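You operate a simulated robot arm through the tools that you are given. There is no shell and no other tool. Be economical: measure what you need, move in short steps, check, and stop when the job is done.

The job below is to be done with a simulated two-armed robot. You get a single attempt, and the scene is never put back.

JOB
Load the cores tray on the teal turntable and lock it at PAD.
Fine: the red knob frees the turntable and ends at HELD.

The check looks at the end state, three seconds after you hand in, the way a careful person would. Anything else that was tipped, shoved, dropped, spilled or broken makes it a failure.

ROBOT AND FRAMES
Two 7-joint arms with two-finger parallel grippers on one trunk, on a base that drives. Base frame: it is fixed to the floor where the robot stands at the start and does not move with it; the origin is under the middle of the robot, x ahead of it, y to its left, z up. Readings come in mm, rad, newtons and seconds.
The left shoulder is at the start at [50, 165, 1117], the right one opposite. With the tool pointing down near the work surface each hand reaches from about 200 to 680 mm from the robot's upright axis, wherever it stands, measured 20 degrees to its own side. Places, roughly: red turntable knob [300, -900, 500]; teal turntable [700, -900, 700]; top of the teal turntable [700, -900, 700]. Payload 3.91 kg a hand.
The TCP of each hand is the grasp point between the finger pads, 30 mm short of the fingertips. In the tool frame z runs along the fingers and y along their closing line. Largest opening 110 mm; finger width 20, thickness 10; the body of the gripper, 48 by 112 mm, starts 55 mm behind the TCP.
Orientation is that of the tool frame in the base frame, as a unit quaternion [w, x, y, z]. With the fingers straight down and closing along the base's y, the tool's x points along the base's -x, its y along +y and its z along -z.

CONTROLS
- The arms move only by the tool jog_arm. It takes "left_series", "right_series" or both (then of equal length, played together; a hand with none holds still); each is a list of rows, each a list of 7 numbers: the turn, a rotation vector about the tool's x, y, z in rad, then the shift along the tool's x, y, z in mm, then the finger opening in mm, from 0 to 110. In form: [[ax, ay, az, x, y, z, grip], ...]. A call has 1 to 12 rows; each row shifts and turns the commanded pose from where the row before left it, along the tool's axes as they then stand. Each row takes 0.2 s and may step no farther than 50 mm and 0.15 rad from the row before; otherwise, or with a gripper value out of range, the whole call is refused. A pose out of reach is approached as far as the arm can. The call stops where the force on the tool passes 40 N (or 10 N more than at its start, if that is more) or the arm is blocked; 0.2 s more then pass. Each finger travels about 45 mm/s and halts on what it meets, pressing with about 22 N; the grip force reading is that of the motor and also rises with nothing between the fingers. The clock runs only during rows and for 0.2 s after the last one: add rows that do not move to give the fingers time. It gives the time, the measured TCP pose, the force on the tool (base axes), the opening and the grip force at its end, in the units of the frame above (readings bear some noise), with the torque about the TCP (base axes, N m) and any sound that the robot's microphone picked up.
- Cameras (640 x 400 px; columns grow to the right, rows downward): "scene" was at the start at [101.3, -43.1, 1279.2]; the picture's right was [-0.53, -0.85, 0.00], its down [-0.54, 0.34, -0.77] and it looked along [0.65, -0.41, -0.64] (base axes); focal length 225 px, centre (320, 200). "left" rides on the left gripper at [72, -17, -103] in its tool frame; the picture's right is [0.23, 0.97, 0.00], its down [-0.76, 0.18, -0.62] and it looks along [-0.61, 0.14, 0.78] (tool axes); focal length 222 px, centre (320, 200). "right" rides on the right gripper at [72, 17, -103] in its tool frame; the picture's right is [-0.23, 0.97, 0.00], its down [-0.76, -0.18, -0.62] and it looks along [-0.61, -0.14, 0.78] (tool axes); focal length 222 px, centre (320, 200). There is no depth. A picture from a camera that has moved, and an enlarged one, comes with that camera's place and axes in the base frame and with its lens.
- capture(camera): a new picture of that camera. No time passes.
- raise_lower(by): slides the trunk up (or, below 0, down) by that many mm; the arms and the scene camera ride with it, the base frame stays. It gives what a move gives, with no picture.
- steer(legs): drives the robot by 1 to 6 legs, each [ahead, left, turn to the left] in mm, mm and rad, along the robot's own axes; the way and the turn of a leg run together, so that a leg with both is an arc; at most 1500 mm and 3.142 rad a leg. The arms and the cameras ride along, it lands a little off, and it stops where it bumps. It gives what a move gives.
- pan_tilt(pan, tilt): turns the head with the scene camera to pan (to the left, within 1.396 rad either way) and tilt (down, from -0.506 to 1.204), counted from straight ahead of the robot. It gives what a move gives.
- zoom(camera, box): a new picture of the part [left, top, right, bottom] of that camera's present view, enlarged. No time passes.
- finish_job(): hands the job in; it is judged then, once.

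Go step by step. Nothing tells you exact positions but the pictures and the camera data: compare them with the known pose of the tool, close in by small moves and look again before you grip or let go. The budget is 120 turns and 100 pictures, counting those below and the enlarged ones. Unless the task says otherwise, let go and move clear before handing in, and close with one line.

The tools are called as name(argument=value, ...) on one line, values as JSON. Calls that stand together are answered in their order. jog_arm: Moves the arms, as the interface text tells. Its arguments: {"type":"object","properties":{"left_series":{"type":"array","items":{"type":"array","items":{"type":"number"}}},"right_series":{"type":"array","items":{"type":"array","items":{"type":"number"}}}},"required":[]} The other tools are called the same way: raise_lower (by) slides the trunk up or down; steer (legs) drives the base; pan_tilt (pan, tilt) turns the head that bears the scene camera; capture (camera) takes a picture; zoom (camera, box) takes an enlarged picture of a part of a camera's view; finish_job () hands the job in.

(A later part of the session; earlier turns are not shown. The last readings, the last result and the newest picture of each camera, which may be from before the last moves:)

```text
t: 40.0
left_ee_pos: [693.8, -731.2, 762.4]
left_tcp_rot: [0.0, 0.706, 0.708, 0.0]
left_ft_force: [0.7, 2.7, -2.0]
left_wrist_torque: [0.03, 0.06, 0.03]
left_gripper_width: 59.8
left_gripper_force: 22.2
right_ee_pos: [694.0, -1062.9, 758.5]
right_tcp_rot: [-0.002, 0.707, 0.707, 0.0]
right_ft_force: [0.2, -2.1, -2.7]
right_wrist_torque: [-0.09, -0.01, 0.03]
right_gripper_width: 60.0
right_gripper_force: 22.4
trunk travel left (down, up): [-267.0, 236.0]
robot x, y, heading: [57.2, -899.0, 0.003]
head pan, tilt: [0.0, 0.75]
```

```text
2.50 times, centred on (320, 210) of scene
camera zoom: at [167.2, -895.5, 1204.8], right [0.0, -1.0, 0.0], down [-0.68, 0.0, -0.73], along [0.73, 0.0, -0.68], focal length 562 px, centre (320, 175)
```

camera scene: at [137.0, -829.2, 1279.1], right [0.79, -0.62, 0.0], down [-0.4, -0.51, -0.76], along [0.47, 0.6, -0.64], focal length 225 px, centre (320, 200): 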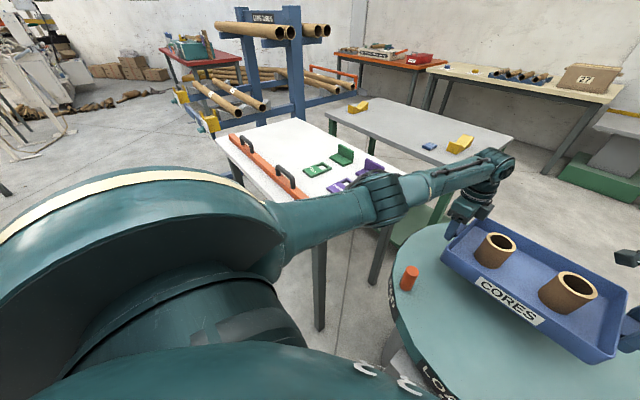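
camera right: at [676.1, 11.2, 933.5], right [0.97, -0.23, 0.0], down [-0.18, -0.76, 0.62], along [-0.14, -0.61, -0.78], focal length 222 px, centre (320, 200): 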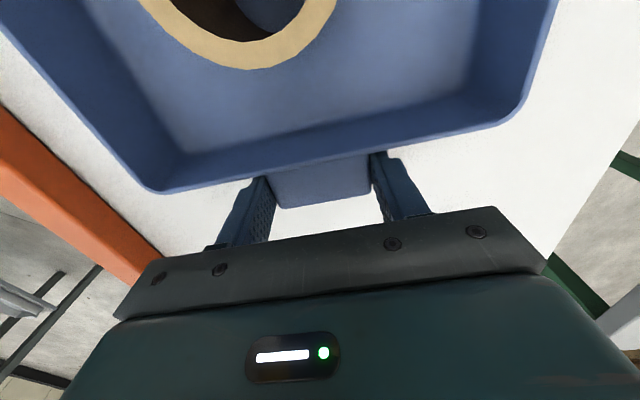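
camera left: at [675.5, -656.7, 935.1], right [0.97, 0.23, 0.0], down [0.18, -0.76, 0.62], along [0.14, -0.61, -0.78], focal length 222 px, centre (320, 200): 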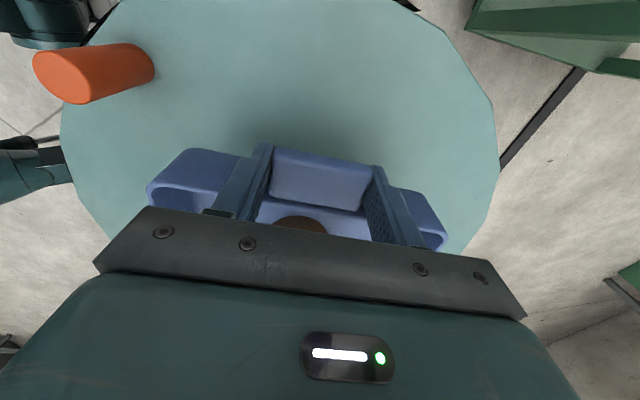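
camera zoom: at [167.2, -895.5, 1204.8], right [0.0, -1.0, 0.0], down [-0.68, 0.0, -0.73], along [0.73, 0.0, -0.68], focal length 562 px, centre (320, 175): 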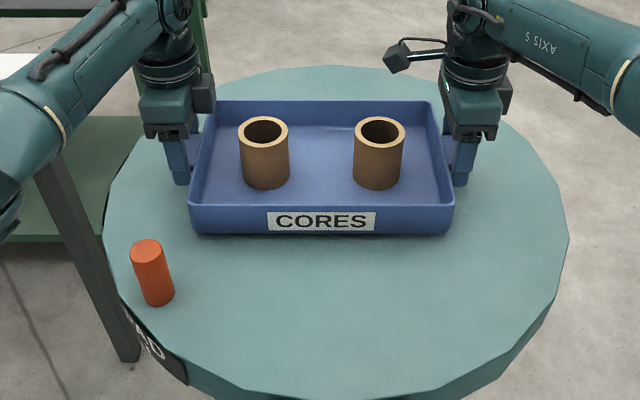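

raise_lower(by=-12)

raise_lower(by=-6)

zoom(camera="scene", box=[250, 150, 390, 240])

```text
t: 40.6
left_ee_pos: [692.3, -731.3, 751.6]
left_tcp_rot: [0.001, 0.706, 0.709, 0.001]
left_ft_force: [1.6, 2.3, -0.5]
left_wrist_torque: [-0.23, 0.03, 0.15]
left_gripper_width: 59.9
left_gripper_force: 21.8
right_ee_pos: [694.7, -1063.7, 749.8]
right_tcp_rot: [0.0, 0.706, 0.709, 0.001]
right_ft_force: [-1.0, -2.2, 5.1]
right_wrist_torque: [-0.28, 0.03, 0.3]
right_gripper_width: 59.7
right_gripper_force: 21.8
trunk travel left (down, up): [-255.0, 248.0]
robot x, y, heading: [53.3, -897.1, 0.002]
head pan, tilt: [0.0, 0.75]
```

```text
t: 41.1
left_ee_pos: [692.5, -730.6, 749.7]
left_tcp_rot: [0.004, 0.706, 0.708, 0.002]
left_ft_force: [3.8, 1.7, 16.5]
left_wrist_torque: [0.02, 0.25, 0.43]
left_gripper_width: 60.1
left_gripper_force: 21.9
right_ee_pos: [694.4, -1062.5, 746.5]
right_tcp_rot: [0.002, 0.706, 0.708, 0.004]
right_ft_force: [7.2, -1.2, 16.9]
right_wrist_torque: [-0.03, 0.21, 0.39]
right_gripper_width: 60.3
right_gripper_force: 21.6
trunk travel left (down, up): [-249.0, 254.0]
robot x, y, heading: [56.3, -897.5, 0.006]
head pan, tilt: [0.0, 0.75]
```

```text
4.44 times, centred on (320, 195) of scene
camera zoom: at [164.3, -895.5, 1187.6], right [0.0, -1.0, 0.0], down [-0.68, 0.0, -0.73], along [0.73, 0.0, -0.68], focal length 1000 px, centre (320, 222)
```

zoom: 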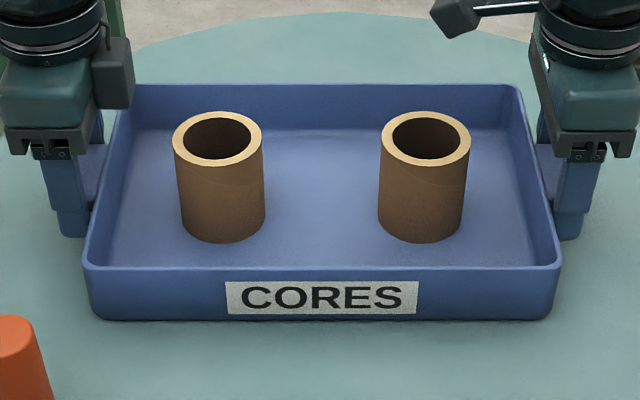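

The tray is down (about 17 N up on each hand). I'll ease 3 mm of preload, release, and rise clear.

raise_lower(by=4)

jog_arm(left_series=[[0, 0, 0, 0, 0, 0, 70], [0, 0, 0, 0, 0, 0, 85], [0, 0, 0, 0, 0, 0, 100], [0, 0, 0, 0, 0, 0, 105], [0, 0, 0, 0, 0, 0, 105]], right_series=[[0, 0, 0, 0, 0, 0, 70], [0, 0, 0, 0, 0, 0, 85], [0, 0, 0, 0, 0, 0, 100], [0, 0, 0, 0, 0, 0, 105], [0, 0, 0, 0, 0, 0, 105]])

raise_lower(by=120)

capture(camera="scene")

```text
t: 41.6
left_ee_pos: [693.0, -732.3, 748.6]
left_tcp_rot: [0.001, 0.707, 0.708, 0.001]
left_ft_force: [2.5, 2.1, 9.0]
left_wrist_torque: [-0.37, -0.33, -0.1]
left_gripper_width: 59.6
left_gripper_force: 21.9
right_ee_pos: [694.3, -1062.2, 746.7]
right_tcp_rot: [-0.003, 0.707, 0.707, 0.001]
right_ft_force: [2.0, -0.8, 6.2]
right_wrist_torque: [0.41, -0.37, 0.03]
right_gripper_width: 59.9
right_gripper_force: 21.7
trunk travel left (down, up): [-253.0, 250.0]
robot x, y, heading: [52.3, -897.8, 0.0]
head pan, tilt: [0.0, 0.75]
```

```text
t: 42.9
left_ee_pos: [692.6, -731.2, 749.4]
left_tcp_rot: [0.001, 0.706, 0.709, 0.0]
left_ft_force: [-0.3, -0.5, 0.3]
left_wrist_torque: [-0.01, -0.01, 0.0]
left_gripper_width: 105.0
left_gripper_force: 0.1
right_ee_pos: [694.9, -1062.8, 745.9]
right_tcp_rot: [0.0, 0.706, 0.708, 0.0]
right_ft_force: [0.1, 0.1, 0.1]
right_wrist_torque: [0.07, 0.02, 0.04]
right_gripper_width: 105.2
right_gripper_force: 0.2
trunk travel left (down, up): [-253.0, 250.0]
robot x, y, heading: [54.7, -898.0, -0.0]
head pan, tilt: [0.0, 0.75]
```

```text
t: 44.4
left_ee_pos: [693.9, -730.1, 867.7]
left_tcp_rot: [0.0, 0.705, 0.709, 0.0]
left_ft_force: [0.7, -0.2, 0.4]
left_wrist_torque: [0.02, 0.0, -0.02]
left_gripper_width: 105.0
left_gripper_force: 0.0
right_ee_pos: [694.9, -1062.0, 866.8]
right_tcp_rot: [0.0, 0.706, 0.708, 0.001]
right_ft_force: [-0.2, -0.2, -0.4]
right_wrist_torque: [0.0, 0.0, 0.01]
right_gripper_width: 105.1
right_gripper_force: 0.1
trunk travel left (down, up): [-373.0, 130.0]
robot x, y, heading: [54.8, -899.8, 0.003]
head pan, tilt: [0.0, 0.75]
```

```text
67 pictures are left
camera scene: at [167.0, -895.6, 1310.8], right [0.0, -1.0, 0.0], down [-0.68, 0.0, -0.73], along [0.73, 0.0, -0.68], focal length 225 px, centre (320, 200)
```

scene: 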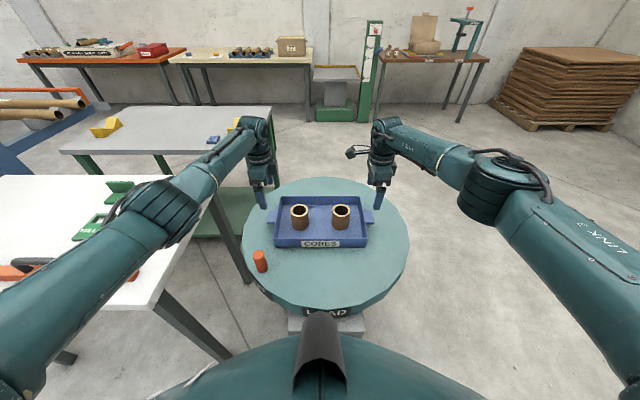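

The tray sits well. I'll back away and look at the knob panel.

steer(legs=[[-330, 0, 0]])

pan_tilt(pan=0.0, tilt=0.8)

capture(camera="scene")

```text
t: 46.5
left_ee_pos: [365.3, -730.1, 868.6]
left_tcp_rot: [0.001, 0.704, 0.71, -0.001]
left_ft_force: [0.9, 0.2, 0.9]
left_wrist_torque: [-0.01, 0.0, -0.02]
left_gripper_width: 105.1
left_gripper_force: 0.0
right_ee_pos: [367.6, -1062.1, 866.5]
right_tcp_rot: [-0.001, 0.705, 0.709, 0.001]
right_ft_force: [0.2, -0.6, -0.7]
right_wrist_torque: [0.04, -0.03, -0.01]
right_gripper_width: 104.7
right_gripper_force: 0.1
trunk travel left (down, up): [-373.0, 130.0]
robot x, y, heading: [-272.8, -898.9, 0.01]
head pan, tilt: [0.0, 0.75]
```

```text
t: 47.1
left_ee_pos: [364.4, -729.0, 868.3]
left_tcp_rot: [0.0, 0.705, 0.709, 0.0]
left_ft_force: [0.0, -0.9, 0.1]
left_wrist_torque: [0.01, -0.01, 0.01]
left_gripper_width: 105.2
left_gripper_force: 0.0
right_ee_pos: [368.1, -1061.6, 866.7]
right_tcp_rot: [0.0, 0.705, 0.709, 0.001]
right_ft_force: [0.7, 0.9, 0.7]
right_wrist_torque: [-0.01, 0.01, -0.02]
right_gripper_width: 105.1
right_gripper_force: 0.1
trunk travel left (down, up): [-373.0, 130.0]
robot x, y, heading: [-272.5, -897.5, 0.009]
head pan, tilt: [0.0, 0.799]
```

```text
66 pictures are left
camera scene: at [-162.3, -896.8, 1306.9], right [0.01, -1.0, 0.0], down [-0.72, -0.01, -0.7], along [0.7, 0.0, -0.72], focal length 225 px, centre (320, 200)
```

scene: 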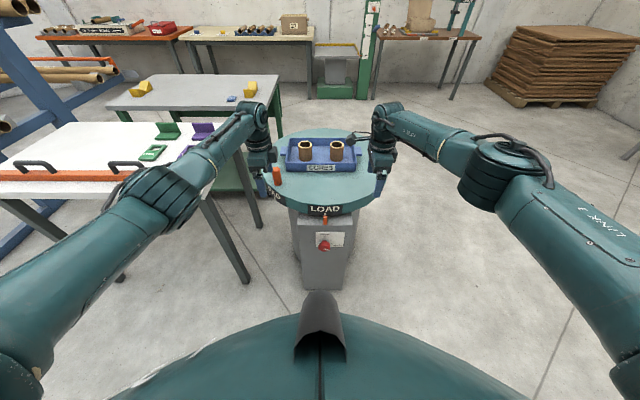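

zoom(camera="scene", box=[280, 190, 370, 280])

zoom(camera="scene", box=[305, 224, 347, 260])

```text
4.44 times, centred on (325, 235) of scene
camera zoom: at [-162.3, -896.8, 1306.9], right [0.01, -1.0, 0.0], down [-0.72, -0.01, -0.7], along [0.7, 0.0, -0.72], focal length 1000 px, centre (298, 44)
```

zoom: 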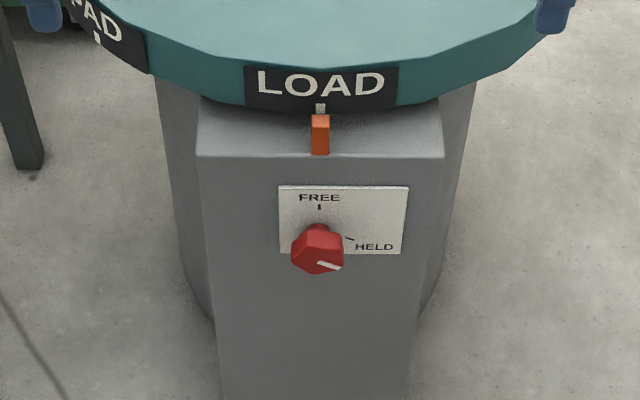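

```text
11.11 times, centred on (326, 242) of scene
camera zoom: at [-162.3, -896.8, 1306.9], right [0.01, -1.0, 0.0], down [-0.72, -0.01, -0.7], along [0.7, 0.0, -0.72], focal length 2500 px, centre (253, -267)
```

zoom: 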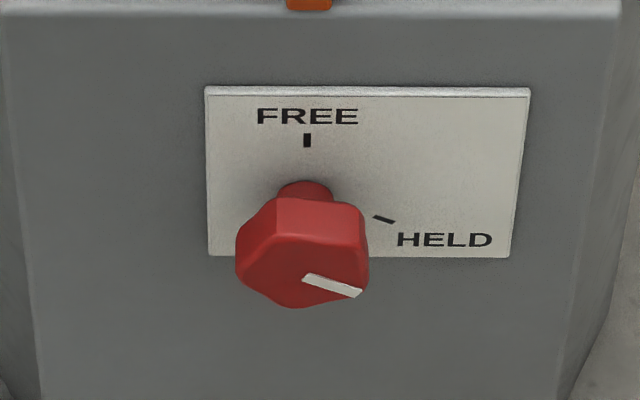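

The knob faces the robot on the vertical front. Its white line currently points at HELD, and FREE is about 110° counter-clockwise. I'll draw both hands back, strafe a little left, and lower the trunk for the right hand to face it.

jog_arm(left_series=[[0, 0, 0, 0, -36, 0, 105], [0, 0, 0, 0, -36, 0, 105], [0, 0, 0, 0, -36, 0, 105], [0, 0, 0, 0, -36, 0, 105], [0, 0, 0, 0, -36, 0, 105]], right_series=[[0, 0, 0, 20, -36, 0, 90], [0, 0, 0, 20, -36, 0, 90], [0, 0, 0, 20, -36, 0, 90], [0, 0, 0, 20, -36, 0, 90], [0, 0, 0, 0, -36, 0, 90]])

steer(legs=[[0, 80, 0]])

raise_lower(by=-250)

```text
t: 48.4
left_ee_pos: [184.8, -731.1, 868.3]
left_tcp_rot: [0.0, 0.703, 0.711, -0.001]
left_ft_force: [0.7, -0.3, 0.3]
left_wrist_torque: [0.01, 0.06, 0.01]
left_gripper_width: 105.3
left_gripper_force: 0.0
right_ee_pos: [186.9, -982.4, 868.6]
right_tcp_rot: [0.0, 0.705, 0.709, 0.001]
right_ft_force: [0.0, 0.5, 0.0]
right_wrist_torque: [0.02, 0.0, 0.01]
right_gripper_width: 90.1
right_gripper_force: 0.1
trunk travel left (down, up): [-373.0, 130.0]
robot x, y, heading: [-274.0, -897.9, 0.005]
head pan, tilt: [0.0, 0.799]
```

```text
t: 49.4
left_ee_pos: [185.7, -650.9, 868.9]
left_tcp_rot: [0.0, 0.705, 0.709, 0.0]
left_ft_force: [0.7, -0.1, -1.2]
left_wrist_torque: [-0.05, -0.02, -0.05]
left_gripper_width: 105.0
left_gripper_force: 0.1
right_ee_pos: [186.5, -902.8, 868.4]
right_tcp_rot: [-0.001, 0.706, 0.708, 0.0]
right_ft_force: [-0.3, -0.3, 0.5]
right_wrist_torque: [0.02, -0.01, -0.01]
right_gripper_width: 90.1
right_gripper_force: 0.1
trunk travel left (down, up): [-373.0, 130.0]
robot x, y, heading: [-276.2, -822.4, 0.007]
head pan, tilt: [0.0, 0.799]
```

```text
t: 52.0
left_ee_pos: [184.9, -651.2, 617.6]
left_tcp_rot: [-0.001, 0.706, 0.709, 0.0]
left_ft_force: [1.0, 0.2, -0.1]
left_wrist_torque: [-0.02, 0.01, -0.01]
left_gripper_width: 105.0
left_gripper_force: 0.1
right_ee_pos: [187.3, -902.9, 617.8]
right_tcp_rot: [-0.001, 0.706, 0.709, 0.0]
right_ft_force: [-0.2, -1.0, 0.2]
right_wrist_torque: [-0.01, -0.03, 0.03]
right_gripper_width: 90.2
right_gripper_force: 0.1
trunk travel left (down, up): [-123.0, 380.0]
robot x, y, heading: [-270.2, -819.9, 0.005]
head pan, tilt: [0.0, 0.799]
```

Now pitch the right hand up to point at +x (rotation about its tool x).

jog_arm(right_series=[[-0.1428, 0, 0, 0, 0, 0, 90], [-0.1428, 0, 0, 0, 0, 0, 90], [-0.1428, 0, 0, 0, 0, 0, 90], [-0.1428, 0, 0, 0, 0, 0, 90], [-0.1428, 0, 0, 0, 0, 0, 90], [-0.1428, 0, 0, 0, 0, 0, 90], [-0.1428, 0, 0, 0, 0, 0, 90], [-0.1428, 0, 0, 0, 0, 0, 90], [-0.1428, 0, 0, 0, 0, 0, 90], [-0.1428, 0, 0, 0, 0, 0, 90], [-0.1428, 0, 0, 0, 0, 0, 90]])

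capture(camera="scene")

capture(camera="right")

```text
t: 54.4
left_ee_pos: [185.7, -650.3, 618.5]
left_tcp_rot: [0.0, 0.706, 0.709, -0.001]
left_ft_force: [-0.7, 0.1, -0.2]
left_wrist_torque: [-0.01, 0.01, -0.01]
left_gripper_width: 105.0
left_gripper_force: 0.1
right_ee_pos: [172.0, -835.5, 670.3]
right_tcp_rot: [0.499, 0.502, 0.499, 0.5]
right_ft_force: [-0.3, 0.6, -0.5]
right_wrist_torque: [-0.01, -0.01, -0.01]
right_gripper_width: 89.9
right_gripper_force: 0.1
right hand out of reach, approached as far as the arm can: row 8, 9, 10, 11
trunk travel left (down, up): [-123.0, 380.0]
robot x, y, heading: [-274.5, -819.5, 0.002]
head pan, tilt: [0.0, 0.799]
```

```text
63 pictures are left
camera scene: at [-162.8, -816.4, 1056.9], right [0.0, -1.0, 0.0], down [-0.72, 0.0, -0.7], along [0.7, 0.0, -0.72], focal length 225 px, centre (320, 200)
```

scene: 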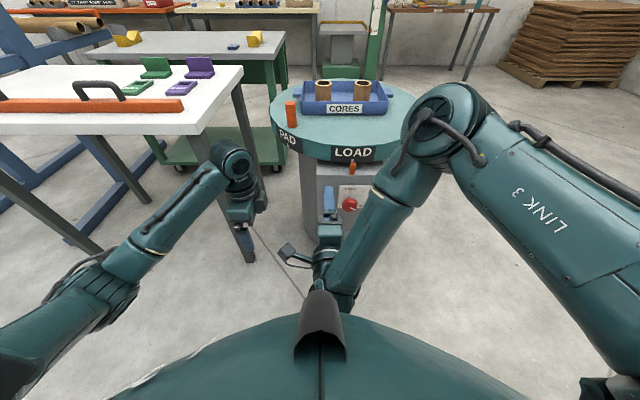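

```text
62 pictures are left
camera right: at [68.4, -764.4, 688.6], right [0.0, -0.23, 0.97], down [-0.62, -0.76, -0.18], along [0.78, -0.61, -0.14], focal length 222 px, centre (320, 200)
```

right: 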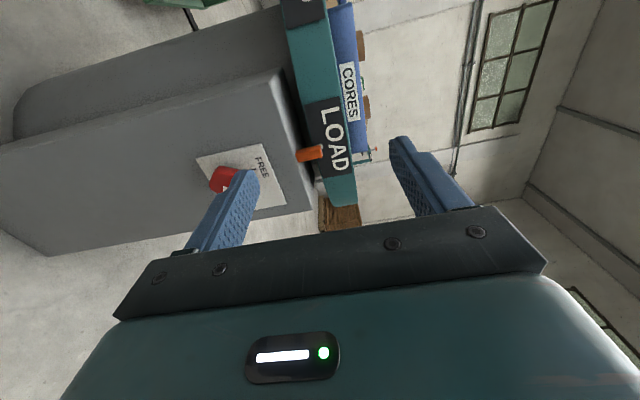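

The hand now faces +x. I'll test its roll range here in free space before approaching.

jog_arm(right_series=[[0, 0, -0.15, 0, 0, 0, 90], [0, 0, -0.15, 0, 0, 0, 90], [0, 0, -0.15, 0, 0, 0, 90], [0, 0, -0.15, 0, 0, 0, 90], [0, 0, -0.15, 0, 0, 0, 90], [0, 0, -0.15, 0, 0, 0, 90], [0, 0, -0.15, 0, 0, 0, 90], [0, 0, -0.15, 0, 0, 0, 90], [0, 0, -0.15, 0, 0, 0, 90], [0, 0, -0.15, 0, 0, 0, 90], [0, 0, -0.15, 0, 0, 0, 90], [0, 0, -0.15, 0, 0, 0, 90]])

```text
t: 57.0
left_ee_pos: [185.7, -651.1, 618.6]
left_tcp_rot: [0.0, 0.705, 0.709, 0.0]
left_ft_force: [0.2, -0.2, 0.4]
left_wrist_torque: [0.0, 0.0, 0.01]
left_gripper_width: 105.0
left_gripper_force: 0.1
right_ee_pos: [174.5, -835.8, 671.0]
right_tcp_rot: [0.701, -0.08, 0.704, -0.081]
right_ft_force: [0.9, 0.5, -0.8]
right_wrist_torque: [0.02, 0.02, 0.02]
right_gripper_width: 90.0
right_gripper_force: 0.0
trunk travel left (down, up): [-123.0, 380.0]
robot x, y, heading: [-273.5, -820.4, 0.004]
head pan, tilt: [0.0, 0.799]
```

jog_arm(right_series=[[0, 0, -0.15, 0, 0, 0, 90], [0, 0, -0.15, 0, 0, 0, 90], [0, 0, -0.15, 0, 0, 0, 90]])

jog_arm(right_series=[[0, 0, 0.15, 0, 0, 0, 90], [0, 0, 0.15, 0, 0, 0, 90], [0, 0, 0.15, 0, 0, 0, 90], [0, 0, 0.15, 0, 0, 0, 90], [0, 0, 0.15, 0, 0, 0, 90], [0, 0, 0.15, 0, 0, 0, 90], [0, 0, 0.15, 0, 0, 0, 90], [0, 0, 0.15, 0, 0, 0, 90], [0, 0, 0.15, 0, 0, 0, 90], [0, 0, 0.15, 0, 0, 0, 90], [0, 0, 0.15, 0, 0, 0, 90], [0, 0, 0.15, 0, 0, 0, 90]])

```text
t: 57.8
left_ee_pos: [185.2, -650.7, 617.7]
left_tcp_rot: [0.0, 0.705, 0.709, 0.0]
left_ft_force: [-0.7, 0.2, 0.1]
left_wrist_torque: [0.01, -0.02, 0.02]
left_gripper_width: 105.2
left_gripper_force: 0.0
right_ee_pos: [171.0, -835.2, 670.5]
right_tcp_rot: [0.666, -0.237, 0.668, -0.234]
right_ft_force: [-0.4, 0.8, 0.5]
right_wrist_torque: [-0.02, 0.0, 0.02]
right_gripper_width: 90.0
right_gripper_force: 0.0
trunk travel left (down, up): [-123.0, 380.0]
robot x, y, heading: [-274.1, -818.6, 0.006]
head pan, tilt: [0.0, 0.799]
```

```text
t: 60.4
left_ee_pos: [185.4, -651.2, 619.4]
left_tcp_rot: [0.0, 0.705, 0.709, 0.0]
left_ft_force: [-0.4, 0.2, 0.1]
left_wrist_torque: [-0.01, -0.02, -0.04]
left_gripper_width: 105.0
left_gripper_force: 0.1
right_ee_pos: [171.7, -835.9, 670.7]
right_tcp_rot: [0.598, 0.377, 0.599, 0.377]
right_ft_force: [0.5, -0.4, 0.0]
right_wrist_torque: [0.02, 0.0, 0.01]
right_gripper_width: 90.0
right_gripper_force: 0.0
trunk travel left (down, up): [-123.0, 380.0]
robot x, y, heading: [-272.8, -821.3, 0.005]
head pan, tilt: [0.0, 0.799]
```

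Roll range is ample. I'll go back to the vertical-closing roll, lower the trunk fully, strafe right 70 mm and look.

jog_arm(right_series=[[0, 0, 0.15, 0, 0, 0, 90], [0, 0, 0.15, 0, 0, 0, 90], [0, 0, 0.15, 0, 0, 0, 90]])

raise_lower(by=-120)

steer(legs=[[0, -70, -0.004]])

capture(camera="right")

capture(camera="scene")

```text
t: 61.2
left_ee_pos: [185.3, -651.9, 618.8]
left_tcp_rot: [0.0, 0.705, 0.709, 0.0]
left_ft_force: [-0.1, -0.3, 0.0]
left_wrist_torque: [0.0, -0.01, 0.0]
left_gripper_width: 105.2
left_gripper_force: 0.0
right_ee_pos: [171.0, -835.7, 672.4]
right_tcp_rot: [0.498, 0.502, 0.499, 0.501]
right_ft_force: [0.4, 0.9, -0.1]
right_wrist_torque: [0.03, 0.03, -0.01]
right_gripper_width: 90.0
right_gripper_force: 0.1
trunk travel left (down, up): [-123.0, 380.0]
robot x, y, heading: [-274.7, -819.1, 0.005]
head pan, tilt: [0.0, 0.799]
```

```text
t: 62.7
left_ee_pos: [185.3, -651.7, 498.4]
left_tcp_rot: [0.0, 0.705, 0.709, -0.001]
left_ft_force: [0.4, 0.1, 0.7]
left_wrist_torque: [-0.01, -0.03, 0.0]
left_gripper_width: 105.3
left_gripper_force: 0.1
right_ee_pos: [171.0, -836.3, 551.1]
right_tcp_rot: [0.498, 0.502, 0.501, 0.499]
right_ft_force: [0.0, 0.2, 0.6]
right_wrist_torque: [-0.01, -0.01, -0.02]
right_gripper_width: 90.0
right_gripper_force: 0.0
trunk travel left (down, up): [-3.0, 500.0]
robot x, y, heading: [-275.4, -820.4, 0.007]
head pan, tilt: [0.0, 0.799]
```

```text
t: 63.7
left_ee_pos: [186.2, -724.6, 498.1]
left_tcp_rot: [0.0, 0.707, 0.708, 0.001]
left_ft_force: [0.2, 0.3, 0.1]
left_wrist_torque: [-0.03, 0.02, 0.03]
left_gripper_width: 105.3
left_gripper_force: 0.1
right_ee_pos: [173.4, -910.2, 551.7]
right_tcp_rot: [0.5, 0.503, 0.5, 0.498]
right_ft_force: [0.4, 0.5, -0.6]
right_wrist_torque: [0.03, -0.02, 0.0]
right_gripper_width: 90.0
right_gripper_force: 0.1
trunk travel left (down, up): [-3.0, 500.0]
robot x, y, heading: [-270.5, -892.3, -0.0]
head pan, tilt: [0.0, 0.799]
```

```text
61 pictures are left
camera right: at [69.2, -837.6, 568.7], right [0.0, -0.23, 0.97], down [-0.63, -0.76, -0.18], along [0.78, -0.61, -0.15], focal length 222 px, centre (320, 200)
```

right: 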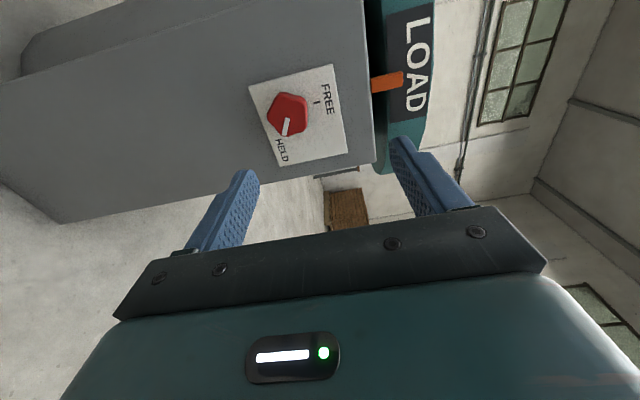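

```text
60 pictures are left
camera scene: at [-162.7, -888.4, 936.9], right [0.0, -1.0, 0.0], down [-0.72, 0.0, -0.7], along [0.7, 0.0, -0.72], focal length 225 px, centre (320, 200)
```

scene: 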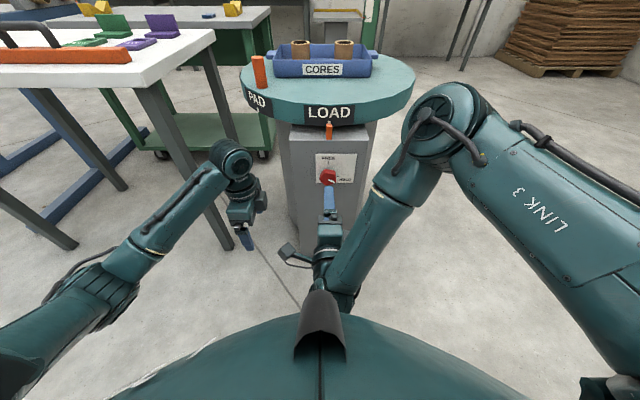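

I estimate the knob at about (338, −910, 517). I'll extend the right hand forward and down toward its axis.

jog_arm(right_series=[[0, 0, 0, 0, 0, 30, 90], [0, 0, 0, 0, -10, 30, 90], [0, 0, 0, 0, -12, 20, 90], [0, 0, 0, 0, -12, 10, 90]])

capture(camera="right")

zoom(camera="scene", box=[280, 130, 380, 240])

```text
t: 64.7
left_ee_pos: [186.8, -724.9, 498.6]
left_tcp_rot: [0.001, 0.706, 0.708, 0.0]
left_ft_force: [0.2, -0.5, 0.6]
left_wrist_torque: [0.0, -0.02, 0.01]
left_gripper_width: 105.2
left_gripper_force: 0.1
right_ee_pos: [250.3, -878.7, 545.1]
right_tcp_rot: [0.5, 0.504, 0.5, 0.496]
right_ft_force: [1.0, -0.4, 0.4]
right_wrist_torque: [-0.01, 0.01, 0.02]
right_gripper_width: 90.0
right_gripper_force: 0.1
right hand out of reach, approached as far as the arm can: row 1, 2, 3, 4
trunk travel left (down, up): [-3.0, 500.0]
robot x, y, heading: [-273.5, -886.4, -0.0]
head pan, tilt: [0.0, 0.799]
```

```text
59 pictures are left
camera right: at [147.7, -806.4, 564.7], right [0.01, -0.23, 0.97], down [-0.63, -0.76, -0.17], along [0.78, -0.61, -0.15], focal length 222 px, centre (320, 200)
```

right: 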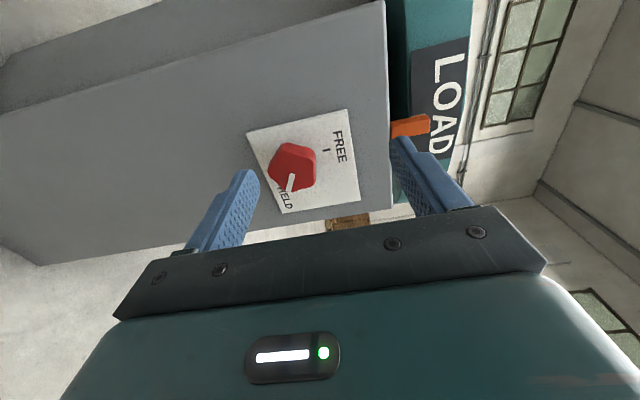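

```text
3.64 times, centred on (330, 185) of scene
camera zoom: at [-162.7, -888.5, 936.9], right [0.0, -1.0, 0.0], down [-0.72, 0.0, -0.7], along [0.7, 0.0, -0.72], focal length 818 px, centre (284, 254)
```

zoom: 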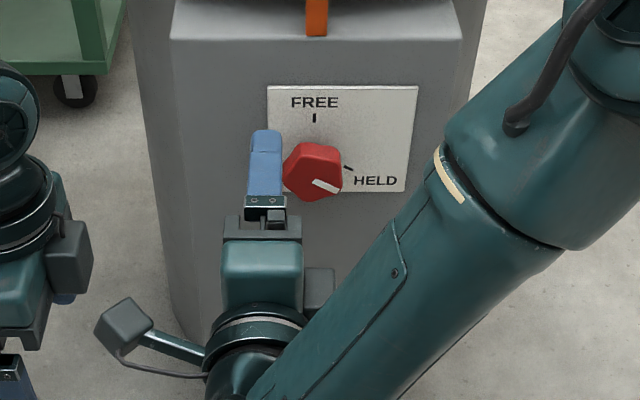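

The arm is too folded to go lower or further out. I'll back the robot up so the arm extends more.

steer(legs=[[-180, 50, 0]])

jog_arm(right_series=[[0, 0, 0, -12, -3, 30, 90], [0, 0, 0, -12, -3, 30, 90], [0, 0, 0, -12, -4, 30, 90], [0, 0, 0, -12, -4, 30, 90], [0, 0, 0, -12, -4, 25, 90], [0, 0, 0, -12, -4, 25, 90], [0, 0, 0, -10, -4, 20, 90]])

```text
t: 66.2
left_ee_pos: [7.5, -675.3, 498.2]
left_tcp_rot: [0.0, 0.705, 0.709, -0.001]
left_ft_force: [-0.3, -0.5, -0.5]
left_wrist_torque: [-0.03, -0.01, -0.01]
left_gripper_width: 105.2
left_gripper_force: 0.1
right_ee_pos: [72.8, -829.0, 546.5]
right_tcp_rot: [0.499, 0.505, 0.5, 0.496]
right_ft_force: [0.5, -0.1, 0.5]
right_wrist_torque: [-0.03, 0.02, 0.02]
right_gripper_width: 90.2
right_gripper_force: 0.1
trunk travel left (down, up): [-3.0, 500.0]
robot x, y, heading: [-451.2, -842.8, 0.002]
head pan, tilt: [0.0, 0.799]
```

```text
t: 67.8
left_ee_pos: [7.2, -676.4, 498.5]
left_tcp_rot: [0.0, 0.705, 0.709, 0.0]
left_ft_force: [-0.1, -0.2, 0.8]
left_wrist_torque: [0.03, -0.04, -0.01]
left_gripper_width: 105.0
left_gripper_force: 0.1
right_ee_pos: [241.7, -828.9, 596.1]
right_tcp_rot: [0.5, 0.508, 0.5, 0.493]
right_ft_force: [0.1, -0.5, 0.3]
right_wrist_torque: [0.0, 0.02, 0.0]
right_gripper_width: 89.6
right_gripper_force: 0.1
right hand out of reach, approached as far as the arm can: row 1, 2, 3, 4, 5, 6, 7
trunk travel left (down, up): [-3.0, 500.0]
robot x, y, heading: [-449.1, -842.3, 0.006]
head pan, tilt: [0.0, 0.799]
```

capture(camera="scene")

```text
57 pictures are left
camera scene: at [-340.5, -840.0, 936.9], right [0.0, -1.0, 0.0], down [-0.72, 0.0, -0.7], along [0.7, 0.0, -0.72], focal length 225 px, centre (320, 200)
```

scene: 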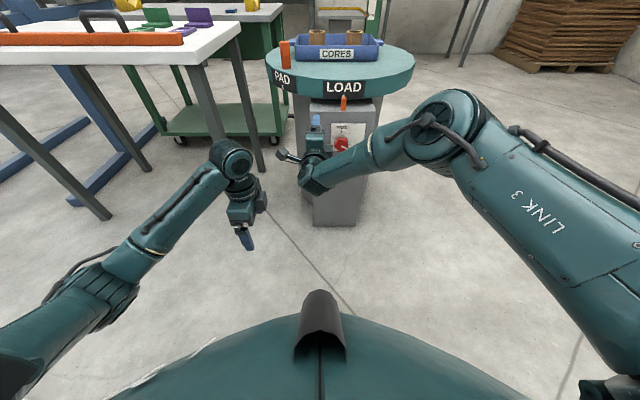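

The elbow is in a bad posture. I'll undo the pitch, reach out farther to the right with the tool down, and pitch up there instead.

jog_arm(right_series=[[0.1428, 0, 0, 0, 0, 0, 90], [0.1428, 0, 0, 0, 0, 0, 90], [0.1428, 0, 0, 0, 0, 0, 90], [0.1428, 0, 0, 0, 0, 0, 90], [0.1428, 0, 0, 0, 0, 0, 90], [0.1428, 0, 0, 0, 0, 0, 90], [0.1428, 0, 0, 0, 0, 0, 90], [0.1428, 0, 0, 0, 0, 0, 90], [0.1428, 0, 0, 0, 0, 0, 90], [0.1428, 0, 0, 0, 0, 0, 90], [0.1428, 0, 0, 0, 0, 0, 90]])

jog_arm(right_series=[[0, 0, 0, -30, -10, 5, 90], [0, 0, 0, -30, -10, 5, 90], [0, 0, 0, -30, -10, 5, 90], [0, 0, 0, -30, 0, 5, 90], [0, 0, 0, -30, 0, 5, 90], [0, 0, 0, -30, 0, 5, 90], [0, 0, 0, -30, 0, 0, 90]])

capture(camera="scene")

```text
t: 70.2
left_ee_pos: [7.4, -676.1, 499.5]
left_tcp_rot: [0.0, 0.706, 0.708, 0.0]
left_ft_force: [-0.2, 0.2, 0.6]
left_wrist_torque: [0.0, -0.03, 0.0]
left_gripper_width: 105.4
left_gripper_force: 0.1
right_ee_pos: [159.3, -839.9, 607.4]
right_tcp_rot: [-0.004, 0.709, 0.705, -0.003]
right_ft_force: [-0.2, -0.6, 0.2]
right_wrist_torque: [0.04, 0.0, -0.02]
right_gripper_width: 89.8
right_gripper_force: 0.2
right hand out of reach, approached as far as the arm can: row 9, 10, 11
trunk travel left (down, up): [-3.0, 500.0]
robot x, y, heading: [-453.6, -840.1, 0.001]
head pan, tilt: [0.0, 0.799]
```

```text
t: 71.8
left_ee_pos: [7.3, -674.5, 498.7]
left_tcp_rot: [0.0, 0.705, 0.709, -0.001]
left_ft_force: [0.1, -0.6, -0.2]
left_wrist_torque: [0.01, -0.01, -0.01]
left_gripper_width: 105.3
left_gripper_force: 0.2
right_ee_pos: [126.6, -1052.3, 580.2]
right_tcp_rot: [-0.003, 0.709, 0.705, -0.001]
right_ft_force: [0.2, -0.1, 0.0]
right_wrist_torque: [-0.03, -0.01, 0.0]
right_gripper_width: 90.0
right_gripper_force: 0.1
trunk travel left (down, up): [-3.0, 500.0]
robot x, y, heading: [-447.0, -842.6, 0.006]
head pan, tilt: [0.0, 0.799]
```

```text
56 pictures are left
camera scene: at [-340.4, -839.8, 936.9], right [0.0, -1.0, 0.0], down [-0.72, 0.0, -0.7], along [0.7, 0.0, -0.72], focal length 225 px, centre (320, 200)
```

scene: 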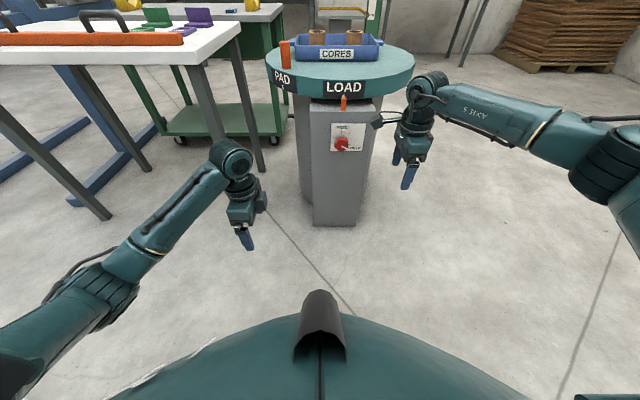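

Now the arm is in a good posture. I'll back off 200 mm and pitch the hand forward while moving the TCP forward.

steer(legs=[[-200, 0, 0]])

jog_arm(right_series=[[-0.1428, 0, 0, 0, 18.8, 2.7, 90], [-0.1428, 0, 0, 0, 18.2, 5.4, 90], [-0.1428, 0, 0, 0, 17.3, 7.9, 90], [-0.1428, 0, 0, 0, 16, 10.3, 90], [-0.1428, 0, 0, 0, 14.4, 12.4, 90], [-0.1428, 0, 0, 0, 12.4, 14.4, 90], [-0.1428, 0, 0, 0, 10.3, 16, 90], [-0.1428, 0, 0, 0, 7.9, 17.3, 90], [-0.1428, 0, 0, 0, 5.3, 18.2, 90], [-0.1428, 0, 0, 0, 2.7, 18.8, 90], [-0.1428, 0, 0, 0, 0, 19, 90]])

capture(camera="scene")

```text
t: 73.5
left_ee_pos: [-193.9, -676.4, 497.3]
left_tcp_rot: [0.0, 0.706, 0.708, -0.001]
left_ft_force: [0.9, -0.2, -0.5]
left_wrist_torque: [-0.02, 0.02, 0.01]
left_gripper_width: 105.0
left_gripper_force: 0.1
right_ee_pos: [-75.5, -1053.4, 578.9]
right_tcp_rot: [-0.003, 0.71, 0.704, -0.002]
right_ft_force: [0.3, -0.9, 0.3]
right_wrist_torque: [0.01, -0.04, 0.02]
right_gripper_width: 90.1
right_gripper_force: 0.1
trunk travel left (down, up): [-3.0, 500.0]
robot x, y, heading: [-652.7, -844.0, 0.001]
head pan, tilt: [0.0, 0.799]
```

```text
t: 75.8
left_ee_pos: [-192.4, -678.1, 497.5]
left_tcp_rot: [-0.001, 0.707, 0.707, 0.0]
left_ft_force: [-0.5, -0.5, -0.8]
left_wrist_torque: [0.04, 0.01, 0.01]
left_gripper_width: 105.2
left_gripper_force: 0.0
right_ee_pos: [71.0, -1038.7, 556.0]
right_tcp_rot: [0.367, 0.601, 0.601, 0.377]
right_ft_force: [0.1, 0.5, -0.1]
right_wrist_torque: [-0.02, -0.02, 0.0]
right_gripper_width: 90.0
right_gripper_force: 0.0
right hand out of reach, approached as far as the arm can: row 8, 9, 10, 11
trunk travel left (down, up): [-3.0, 500.0]
robot x, y, heading: [-652.1, -841.8, 0.003]
head pan, tilt: [0.0, 0.799]
```

```text
55 pictures are left
camera scene: at [-542.1, -840.8, 936.9], right [0.0, -1.0, 0.0], down [-0.72, 0.0, -0.7], along [0.7, 0.0, -0.72], focal length 225 px, centre (320, 200)
```

scene: 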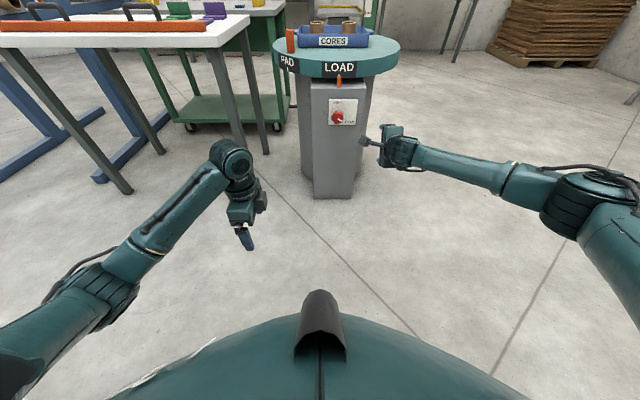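

The wrist binds when pointing straight ahead of the robot. The forearm naturally points left, so I'll yaw the hand left by about 0.84 rad relative to the robot (to be compensated later by turning the base), then finish the pitch.

jog_arm(right_series=[[0, 0.125, -0.0623, 0, 0, 0, 90], [0, 0.125, -0.0623, 0, 0, 0, 90], [0, 0.125, -0.0623, 0, 0, 0, 90], [0, 0.125, -0.0623, 0, 0, 0, 90], [0, 0.125, -0.0623, 0, 0, 0, 90], [0, 0.125, -0.0623, 0, 0, 0, 90], [-0.15, 0, 0, 0, 0, 0, 90], [-0.15, 0, 0, 0, 0, 0, 90], [-0.15, 0, 0, 0, 0, 0, 90]])

capture(camera="scene")

```text
t: 77.8
left_ee_pos: [-193.8, -677.2, 498.2]
left_tcp_rot: [0.0, 0.707, 0.707, 0.0]
left_ft_force: [-0.3, 0.7, 0.2]
left_wrist_torque: [0.01, 0.0, -0.03]
left_gripper_width: 104.9
left_gripper_force: 0.1
right_ee_pos: [70.7, -1039.2, 556.6]
right_tcp_rot: [0.249, 0.254, 0.661, 0.661]
right_ft_force: [0.6, 0.2, 0.3]
right_wrist_torque: [-0.02, 0.01, -0.04]
right_gripper_width: 90.1
right_gripper_force: 0.1
trunk travel left (down, up): [-3.0, 500.0]
robot x, y, heading: [-651.9, -837.9, 0.003]
head pan, tilt: [0.0, 0.799]
```

```text
54 pictures are left
camera scene: at [-542.1, -840.7, 936.9], right [0.0, -1.0, 0.0], down [-0.72, 0.0, -0.7], along [0.7, 0.0, -0.72], focal length 225 px, centre (320, 200)
```

scene: 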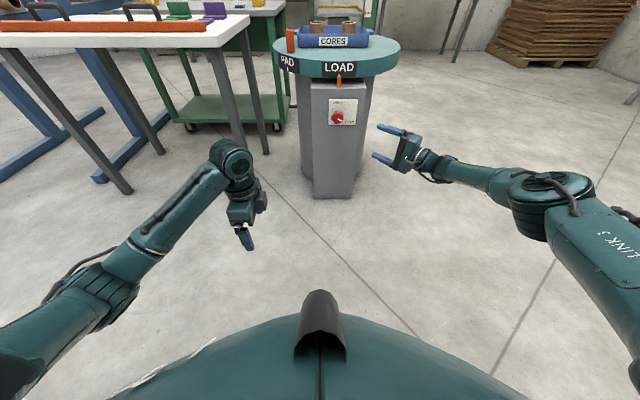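

Every row is reachable in this posture. I'll ease the yaw back to about 0.55 rad, so the base turn is smaller, and test the roll range here.

jog_arm(right_series=[[0, -0.147, 0, 0, 0, 0, 90], [0, -0.147, 0, 0, 0, 0, 90], [0, 0, -0.15, 0, 0, 0, 90], [0, 0, -0.15, 0, 0, 0, 90], [0, 0, -0.15, 0, 0, 0, 90], [0, 0, -0.15, 0, 0, 0, 90], [0, 0, -0.15, 0, 0, 0, 90], [0, 0, -0.15, 0, 0, 0, 90], [0, 0, -0.15, 0, 0, 0, 90], [0, 0, -0.15, 0, 0, 0, 90], [0, 0, -0.15, 0, 0, 0, 90], [0, 0, -0.15, 0, 0, 0, 90]])

jog_arm(right_series=[[0, 0, -0.15, 0, 0, 0, 90], [0, 0, -0.15, 0, 0, 0, 90], [0, 0, -0.15, 0, 0, 0, 90]])

```text
t: 80.5
left_ee_pos: [-192.9, -676.1, 498.5]
left_tcp_rot: [0.001, 0.707, 0.708, 0.001]
left_ft_force: [0.7, -0.2, -0.1]
left_wrist_torque: [-0.02, 0.02, 0.0]
left_gripper_width: 105.2
left_gripper_force: 0.0
right_ee_pos: [70.2, -1037.3, 556.5]
right_tcp_rot: [0.67, -0.167, 0.69, 0.216]
right_ft_force: [-0.1, 0.1, -0.7]
right_wrist_torque: [-0.02, 0.01, -0.01]
right_gripper_width: 89.7
right_gripper_force: 0.1
trunk travel left (down, up): [-3.0, 500.0]
robot x, y, heading: [-648.9, -844.7, 0.003]
head pan, tilt: [0.0, 0.799]
```

```text
t: 81.2
left_ee_pos: [-192.8, -676.8, 498.0]
left_tcp_rot: [0.001, 0.707, 0.708, -0.001]
left_ft_force: [0.0, 0.5, -0.1]
left_wrist_torque: [0.0, 0.01, 0.0]
left_gripper_width: 105.3
left_gripper_force: 0.1
right_ee_pos: [70.8, -1038.5, 558.1]
right_tcp_rot: [0.702, -0.317, 0.635, 0.062]
right_ft_force: [-0.5, -0.3, 0.4]
right_wrist_torque: [-0.01, 0.03, 0.01]
right_gripper_width: 90.1
right_gripper_force: 0.1
trunk travel left (down, up): [-3.0, 500.0]
robot x, y, heading: [-652.2, -847.2, 0.001]
head pan, tilt: [0.0, 0.799]
```

The roll works over the full range. I'll roll back and tuck the left hand in a little.

jog_arm(right_series=[[0, 0, 0.15, 0, 0, 0, 90], [0, 0, 0.15, 0, 0, 0, 90], [0, 0, 0.15, 0, 0, 0, 90], [0, 0, 0.15, 0, 0, 0, 90], [0, 0, 0.15, 0, 0, 0, 90], [0, 0, 0.15, 0, 0, 0, 90], [0, 0, 0.15, 0, 0, 0, 90], [0, 0, 0.15, 0, 0, 0, 90], [0, 0, 0.15, 0, 0, 0, 90], [0, 0, 0.15, 0, 0, 0, 90], [0, 0, 0.15, 0, 0, 0, 90], [0, 0, 0.15, 0, 0, 0, 90]], left_series=[[0, 0, 0, -8.5, -7.3, 0, 105], [0, 0, 0, -8.5, -7.3, 0, 105], [0, 0, 0, -8.5, -7.3, 0, 105], [0, 0, 0, -8.5, -7.3, 0, 105], [0, 0, 0, -8.5, -7.3, 0, 105], [0, 0, 0, -8.5, -7.3, 0, 105], [0, 0, 0, -8.5, -7.3, 0, 105], [0, 0, 0, -8.5, -7.3, 0, 105], [0, 0, 0, -8.5, -7.3, 0, 105], [0, 0, 0, -8.5, -7.3, 0, 105], [0, 0, 0, -8.5, -7.3, 0, 105], [0, 0, 0, -8.5, -7.3, 0, 105]])

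steer(legs=[[0, 0, -0.55]])

pan_tilt(pan=0.55, tilt=0.6)

capture(camera="scene")

```text
t: 83.8
left_ee_pos: [-281.4, -779.7, 496.8]
left_tcp_rot: [0.0, 0.706, 0.708, -0.001]
left_ft_force: [-0.3, 0.2, -0.2]
left_wrist_torque: [0.01, 0.02, 0.01]
left_gripper_width: 105.0
left_gripper_force: 0.1
right_ee_pos: [69.6, -1037.9, 556.0]
right_tcp_rot: [0.386, 0.302, 0.643, 0.589]
right_ft_force: [-0.5, -0.3, 0.9]
right_wrist_torque: [-0.02, -0.02, 0.02]
right_gripper_width: 90.0
right_gripper_force: 0.1
trunk travel left (down, up): [-3.0, 500.0]
robot x, y, heading: [-655.9, -842.9, 0.004]
head pan, tilt: [0.0, 0.799]
```

```text
t: 85.8
left_ee_pos: [-302.0, -981.2, 497.9]
left_tcp_rot: [-0.001, 0.87, 0.492, 0.0]
left_ft_force: [-1.3, -0.2, -0.4]
left_wrist_torque: [-0.02, -0.01, -0.01]
left_gripper_width: 105.1
left_gripper_force: 0.0
right_ee_pos: [-135.5, -1383.3, 554.6]
right_tcp_rot: [0.532, 0.463, 0.538, 0.462]
right_ft_force: [-0.2, 0.6, 0.1]
right_wrist_torque: [0.0, 0.0, 0.04]
right_gripper_width: 90.0
right_gripper_force: 0.1
trunk travel left (down, up): [-3.0, 500.0]
robot x, y, heading: [-652.2, -844.2, -0.543]
head pan, tilt: [0.0, 0.799]
```

```text
t: 86.7
left_ee_pos: [-302.1, -982.0, 498.0]
left_tcp_rot: [0.0, 0.871, 0.492, 0.0]
left_ft_force: [1.0, 0.6, -0.9]
left_wrist_torque: [-0.01, 0.01, -0.01]
left_gripper_width: 105.2
left_gripper_force: 0.0
right_ee_pos: [-135.2, -1383.1, 556.6]
right_tcp_rot: [0.532, 0.462, 0.538, 0.462]
right_ft_force: [1.3, -0.4, 0.5]
right_wrist_torque: [0.06, 0.0, 0.0]
right_gripper_width: 89.9
right_gripper_force: 0.1
trunk travel left (down, up): [-3.0, 500.0]
robot x, y, heading: [-651.2, -845.9, -0.542]
head pan, tilt: [0.55, 0.6]
```

```text
53 pictures are left
camera scene: at [-538.6, -855.6, 953.7], right [0.01, -1.0, 0.0], down [-0.57, 0.0, -0.82], along [0.82, 0.0, -0.57], focal length 225 px, centre (320, 200)
```

scene: 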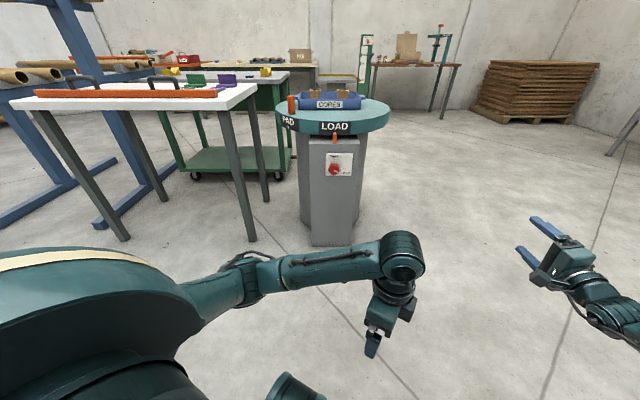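

The hand points along +x. I'll drive so the right hand ends about 100 mm in front of the knob.

steer(legs=[[60, 593, 0]])

capture(camera="scene")

capture(camera="right")

```text
t: 90.1
left_ee_pos: [52.8, -493.2, 498.4]
left_tcp_rot: [-0.001, 0.866, 0.5, 0.0]
left_ft_force: [-0.9, -0.3, -0.7]
left_wrist_torque: [-0.01, 0.06, 0.02]
left_gripper_width: 105.2
left_gripper_force: 0.1
right_ee_pos: [227.2, -893.0, 556.2]
right_tcp_rot: [0.526, 0.457, 0.543, 0.468]
right_ft_force: [-0.8, 0.6, -0.5]
right_wrist_torque: [0.0, 0.0, 0.0]
right_gripper_width: 89.7
right_gripper_force: 0.0
trunk travel left (down, up): [-3.0, 500.0]
robot x, y, heading: [-300.8, -364.5, -0.522]
head pan, tilt: [0.55, 0.6]
```

```text
52 pictures are left
camera scene: at [-186.6, -373.6, 953.8], right [0.03, -1.0, 0.0], down [-0.56, -0.02, -0.83], along [0.82, 0.02, -0.56], focal length 225 px, centre (320, 200)
```

scene: 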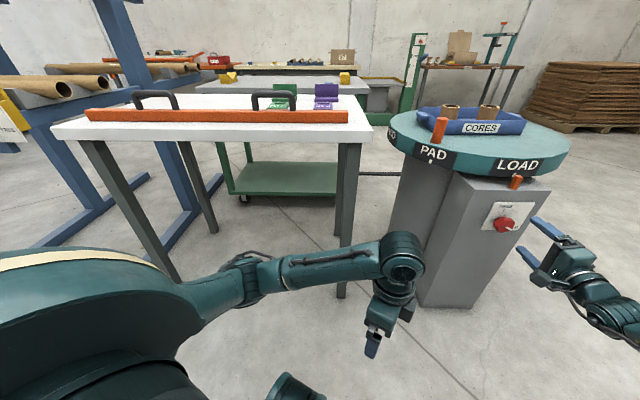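

```text
51 pictures are left
camera right: at [122.5, -822.8, 563.9], right [0.01, -0.08, 1.0], down [-0.6, -0.8, -0.06], along [0.8, -0.6, -0.06], focal length 222 px, centre (320, 200)
```

right: 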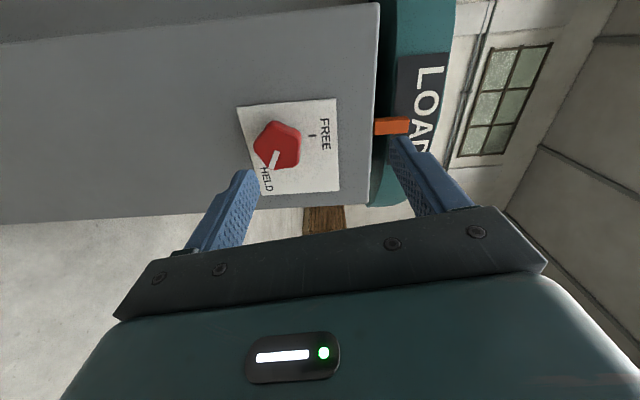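

Two cameras agree on the knob's front at about (336, −911, 514). I'll square the hand and align with the axis, 50 mm short.

jog_arm(right_series=[[0, -0.027, 0, 0, 0, 0, 90], [0, 0, 0, -4, -14.5, 18, 90], [0, 0, 0, -4, -14.5, 18, 90], [0, 0, 0, -4, -14.5, 17, 90], [0, 0, 0, 0, 0, 0, 90]])

capture(camera="right")

zoom(camera="scene", box=[460, 160, 640, 300])

```text
t: 91.3
left_ee_pos: [52.9, -492.5, 498.5]
left_tcp_rot: [0.0, 0.865, 0.501, 0.0]
left_ft_force: [-0.2, 0.5, 0.6]
left_wrist_torque: [0.03, -0.03, 0.0]
left_gripper_width: 104.9
left_gripper_force: 0.1
right_ee_pos: [271.1, -907.1, 526.5]
right_tcp_rot: [0.534, 0.462, 0.536, 0.462]
right_ft_force: [0.3, 0.5, -0.8]
right_wrist_torque: [0.02, 0.05, -0.02]
right_gripper_width: 90.1
right_gripper_force: 0.1
right hand out of reach, approached as far as the arm can: row 4
trunk travel left (down, up): [-3.0, 500.0]
robot x, y, heading: [-302.9, -359.8, -0.518]
head pan, tilt: [0.55, 0.6]
```

```text
50 pictures are left
camera right: at [166.8, -833.9, 532.7], right [0.0, -0.08, 1.0], down [-0.62, -0.78, -0.06], along [0.78, -0.62, -0.05], focal length 222 px, centre (320, 200)
```

right: 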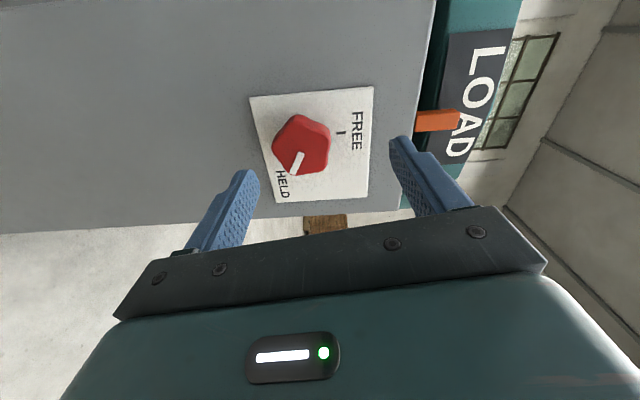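

```text
2.86 times, centred on (550, 230) of scene
camera zoom: at [-186.6, -373.6, 953.8], right [0.03, -1.0, 0.0], down [-0.56, -0.02, -0.83], along [0.82, 0.02, -0.56], focal length 643 px, centre (-337, 114)
```

zoom: 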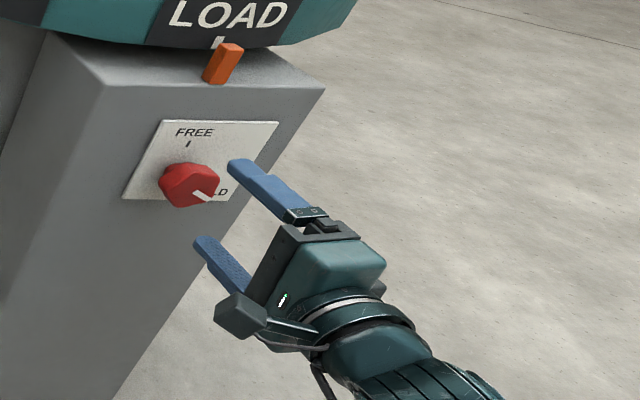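

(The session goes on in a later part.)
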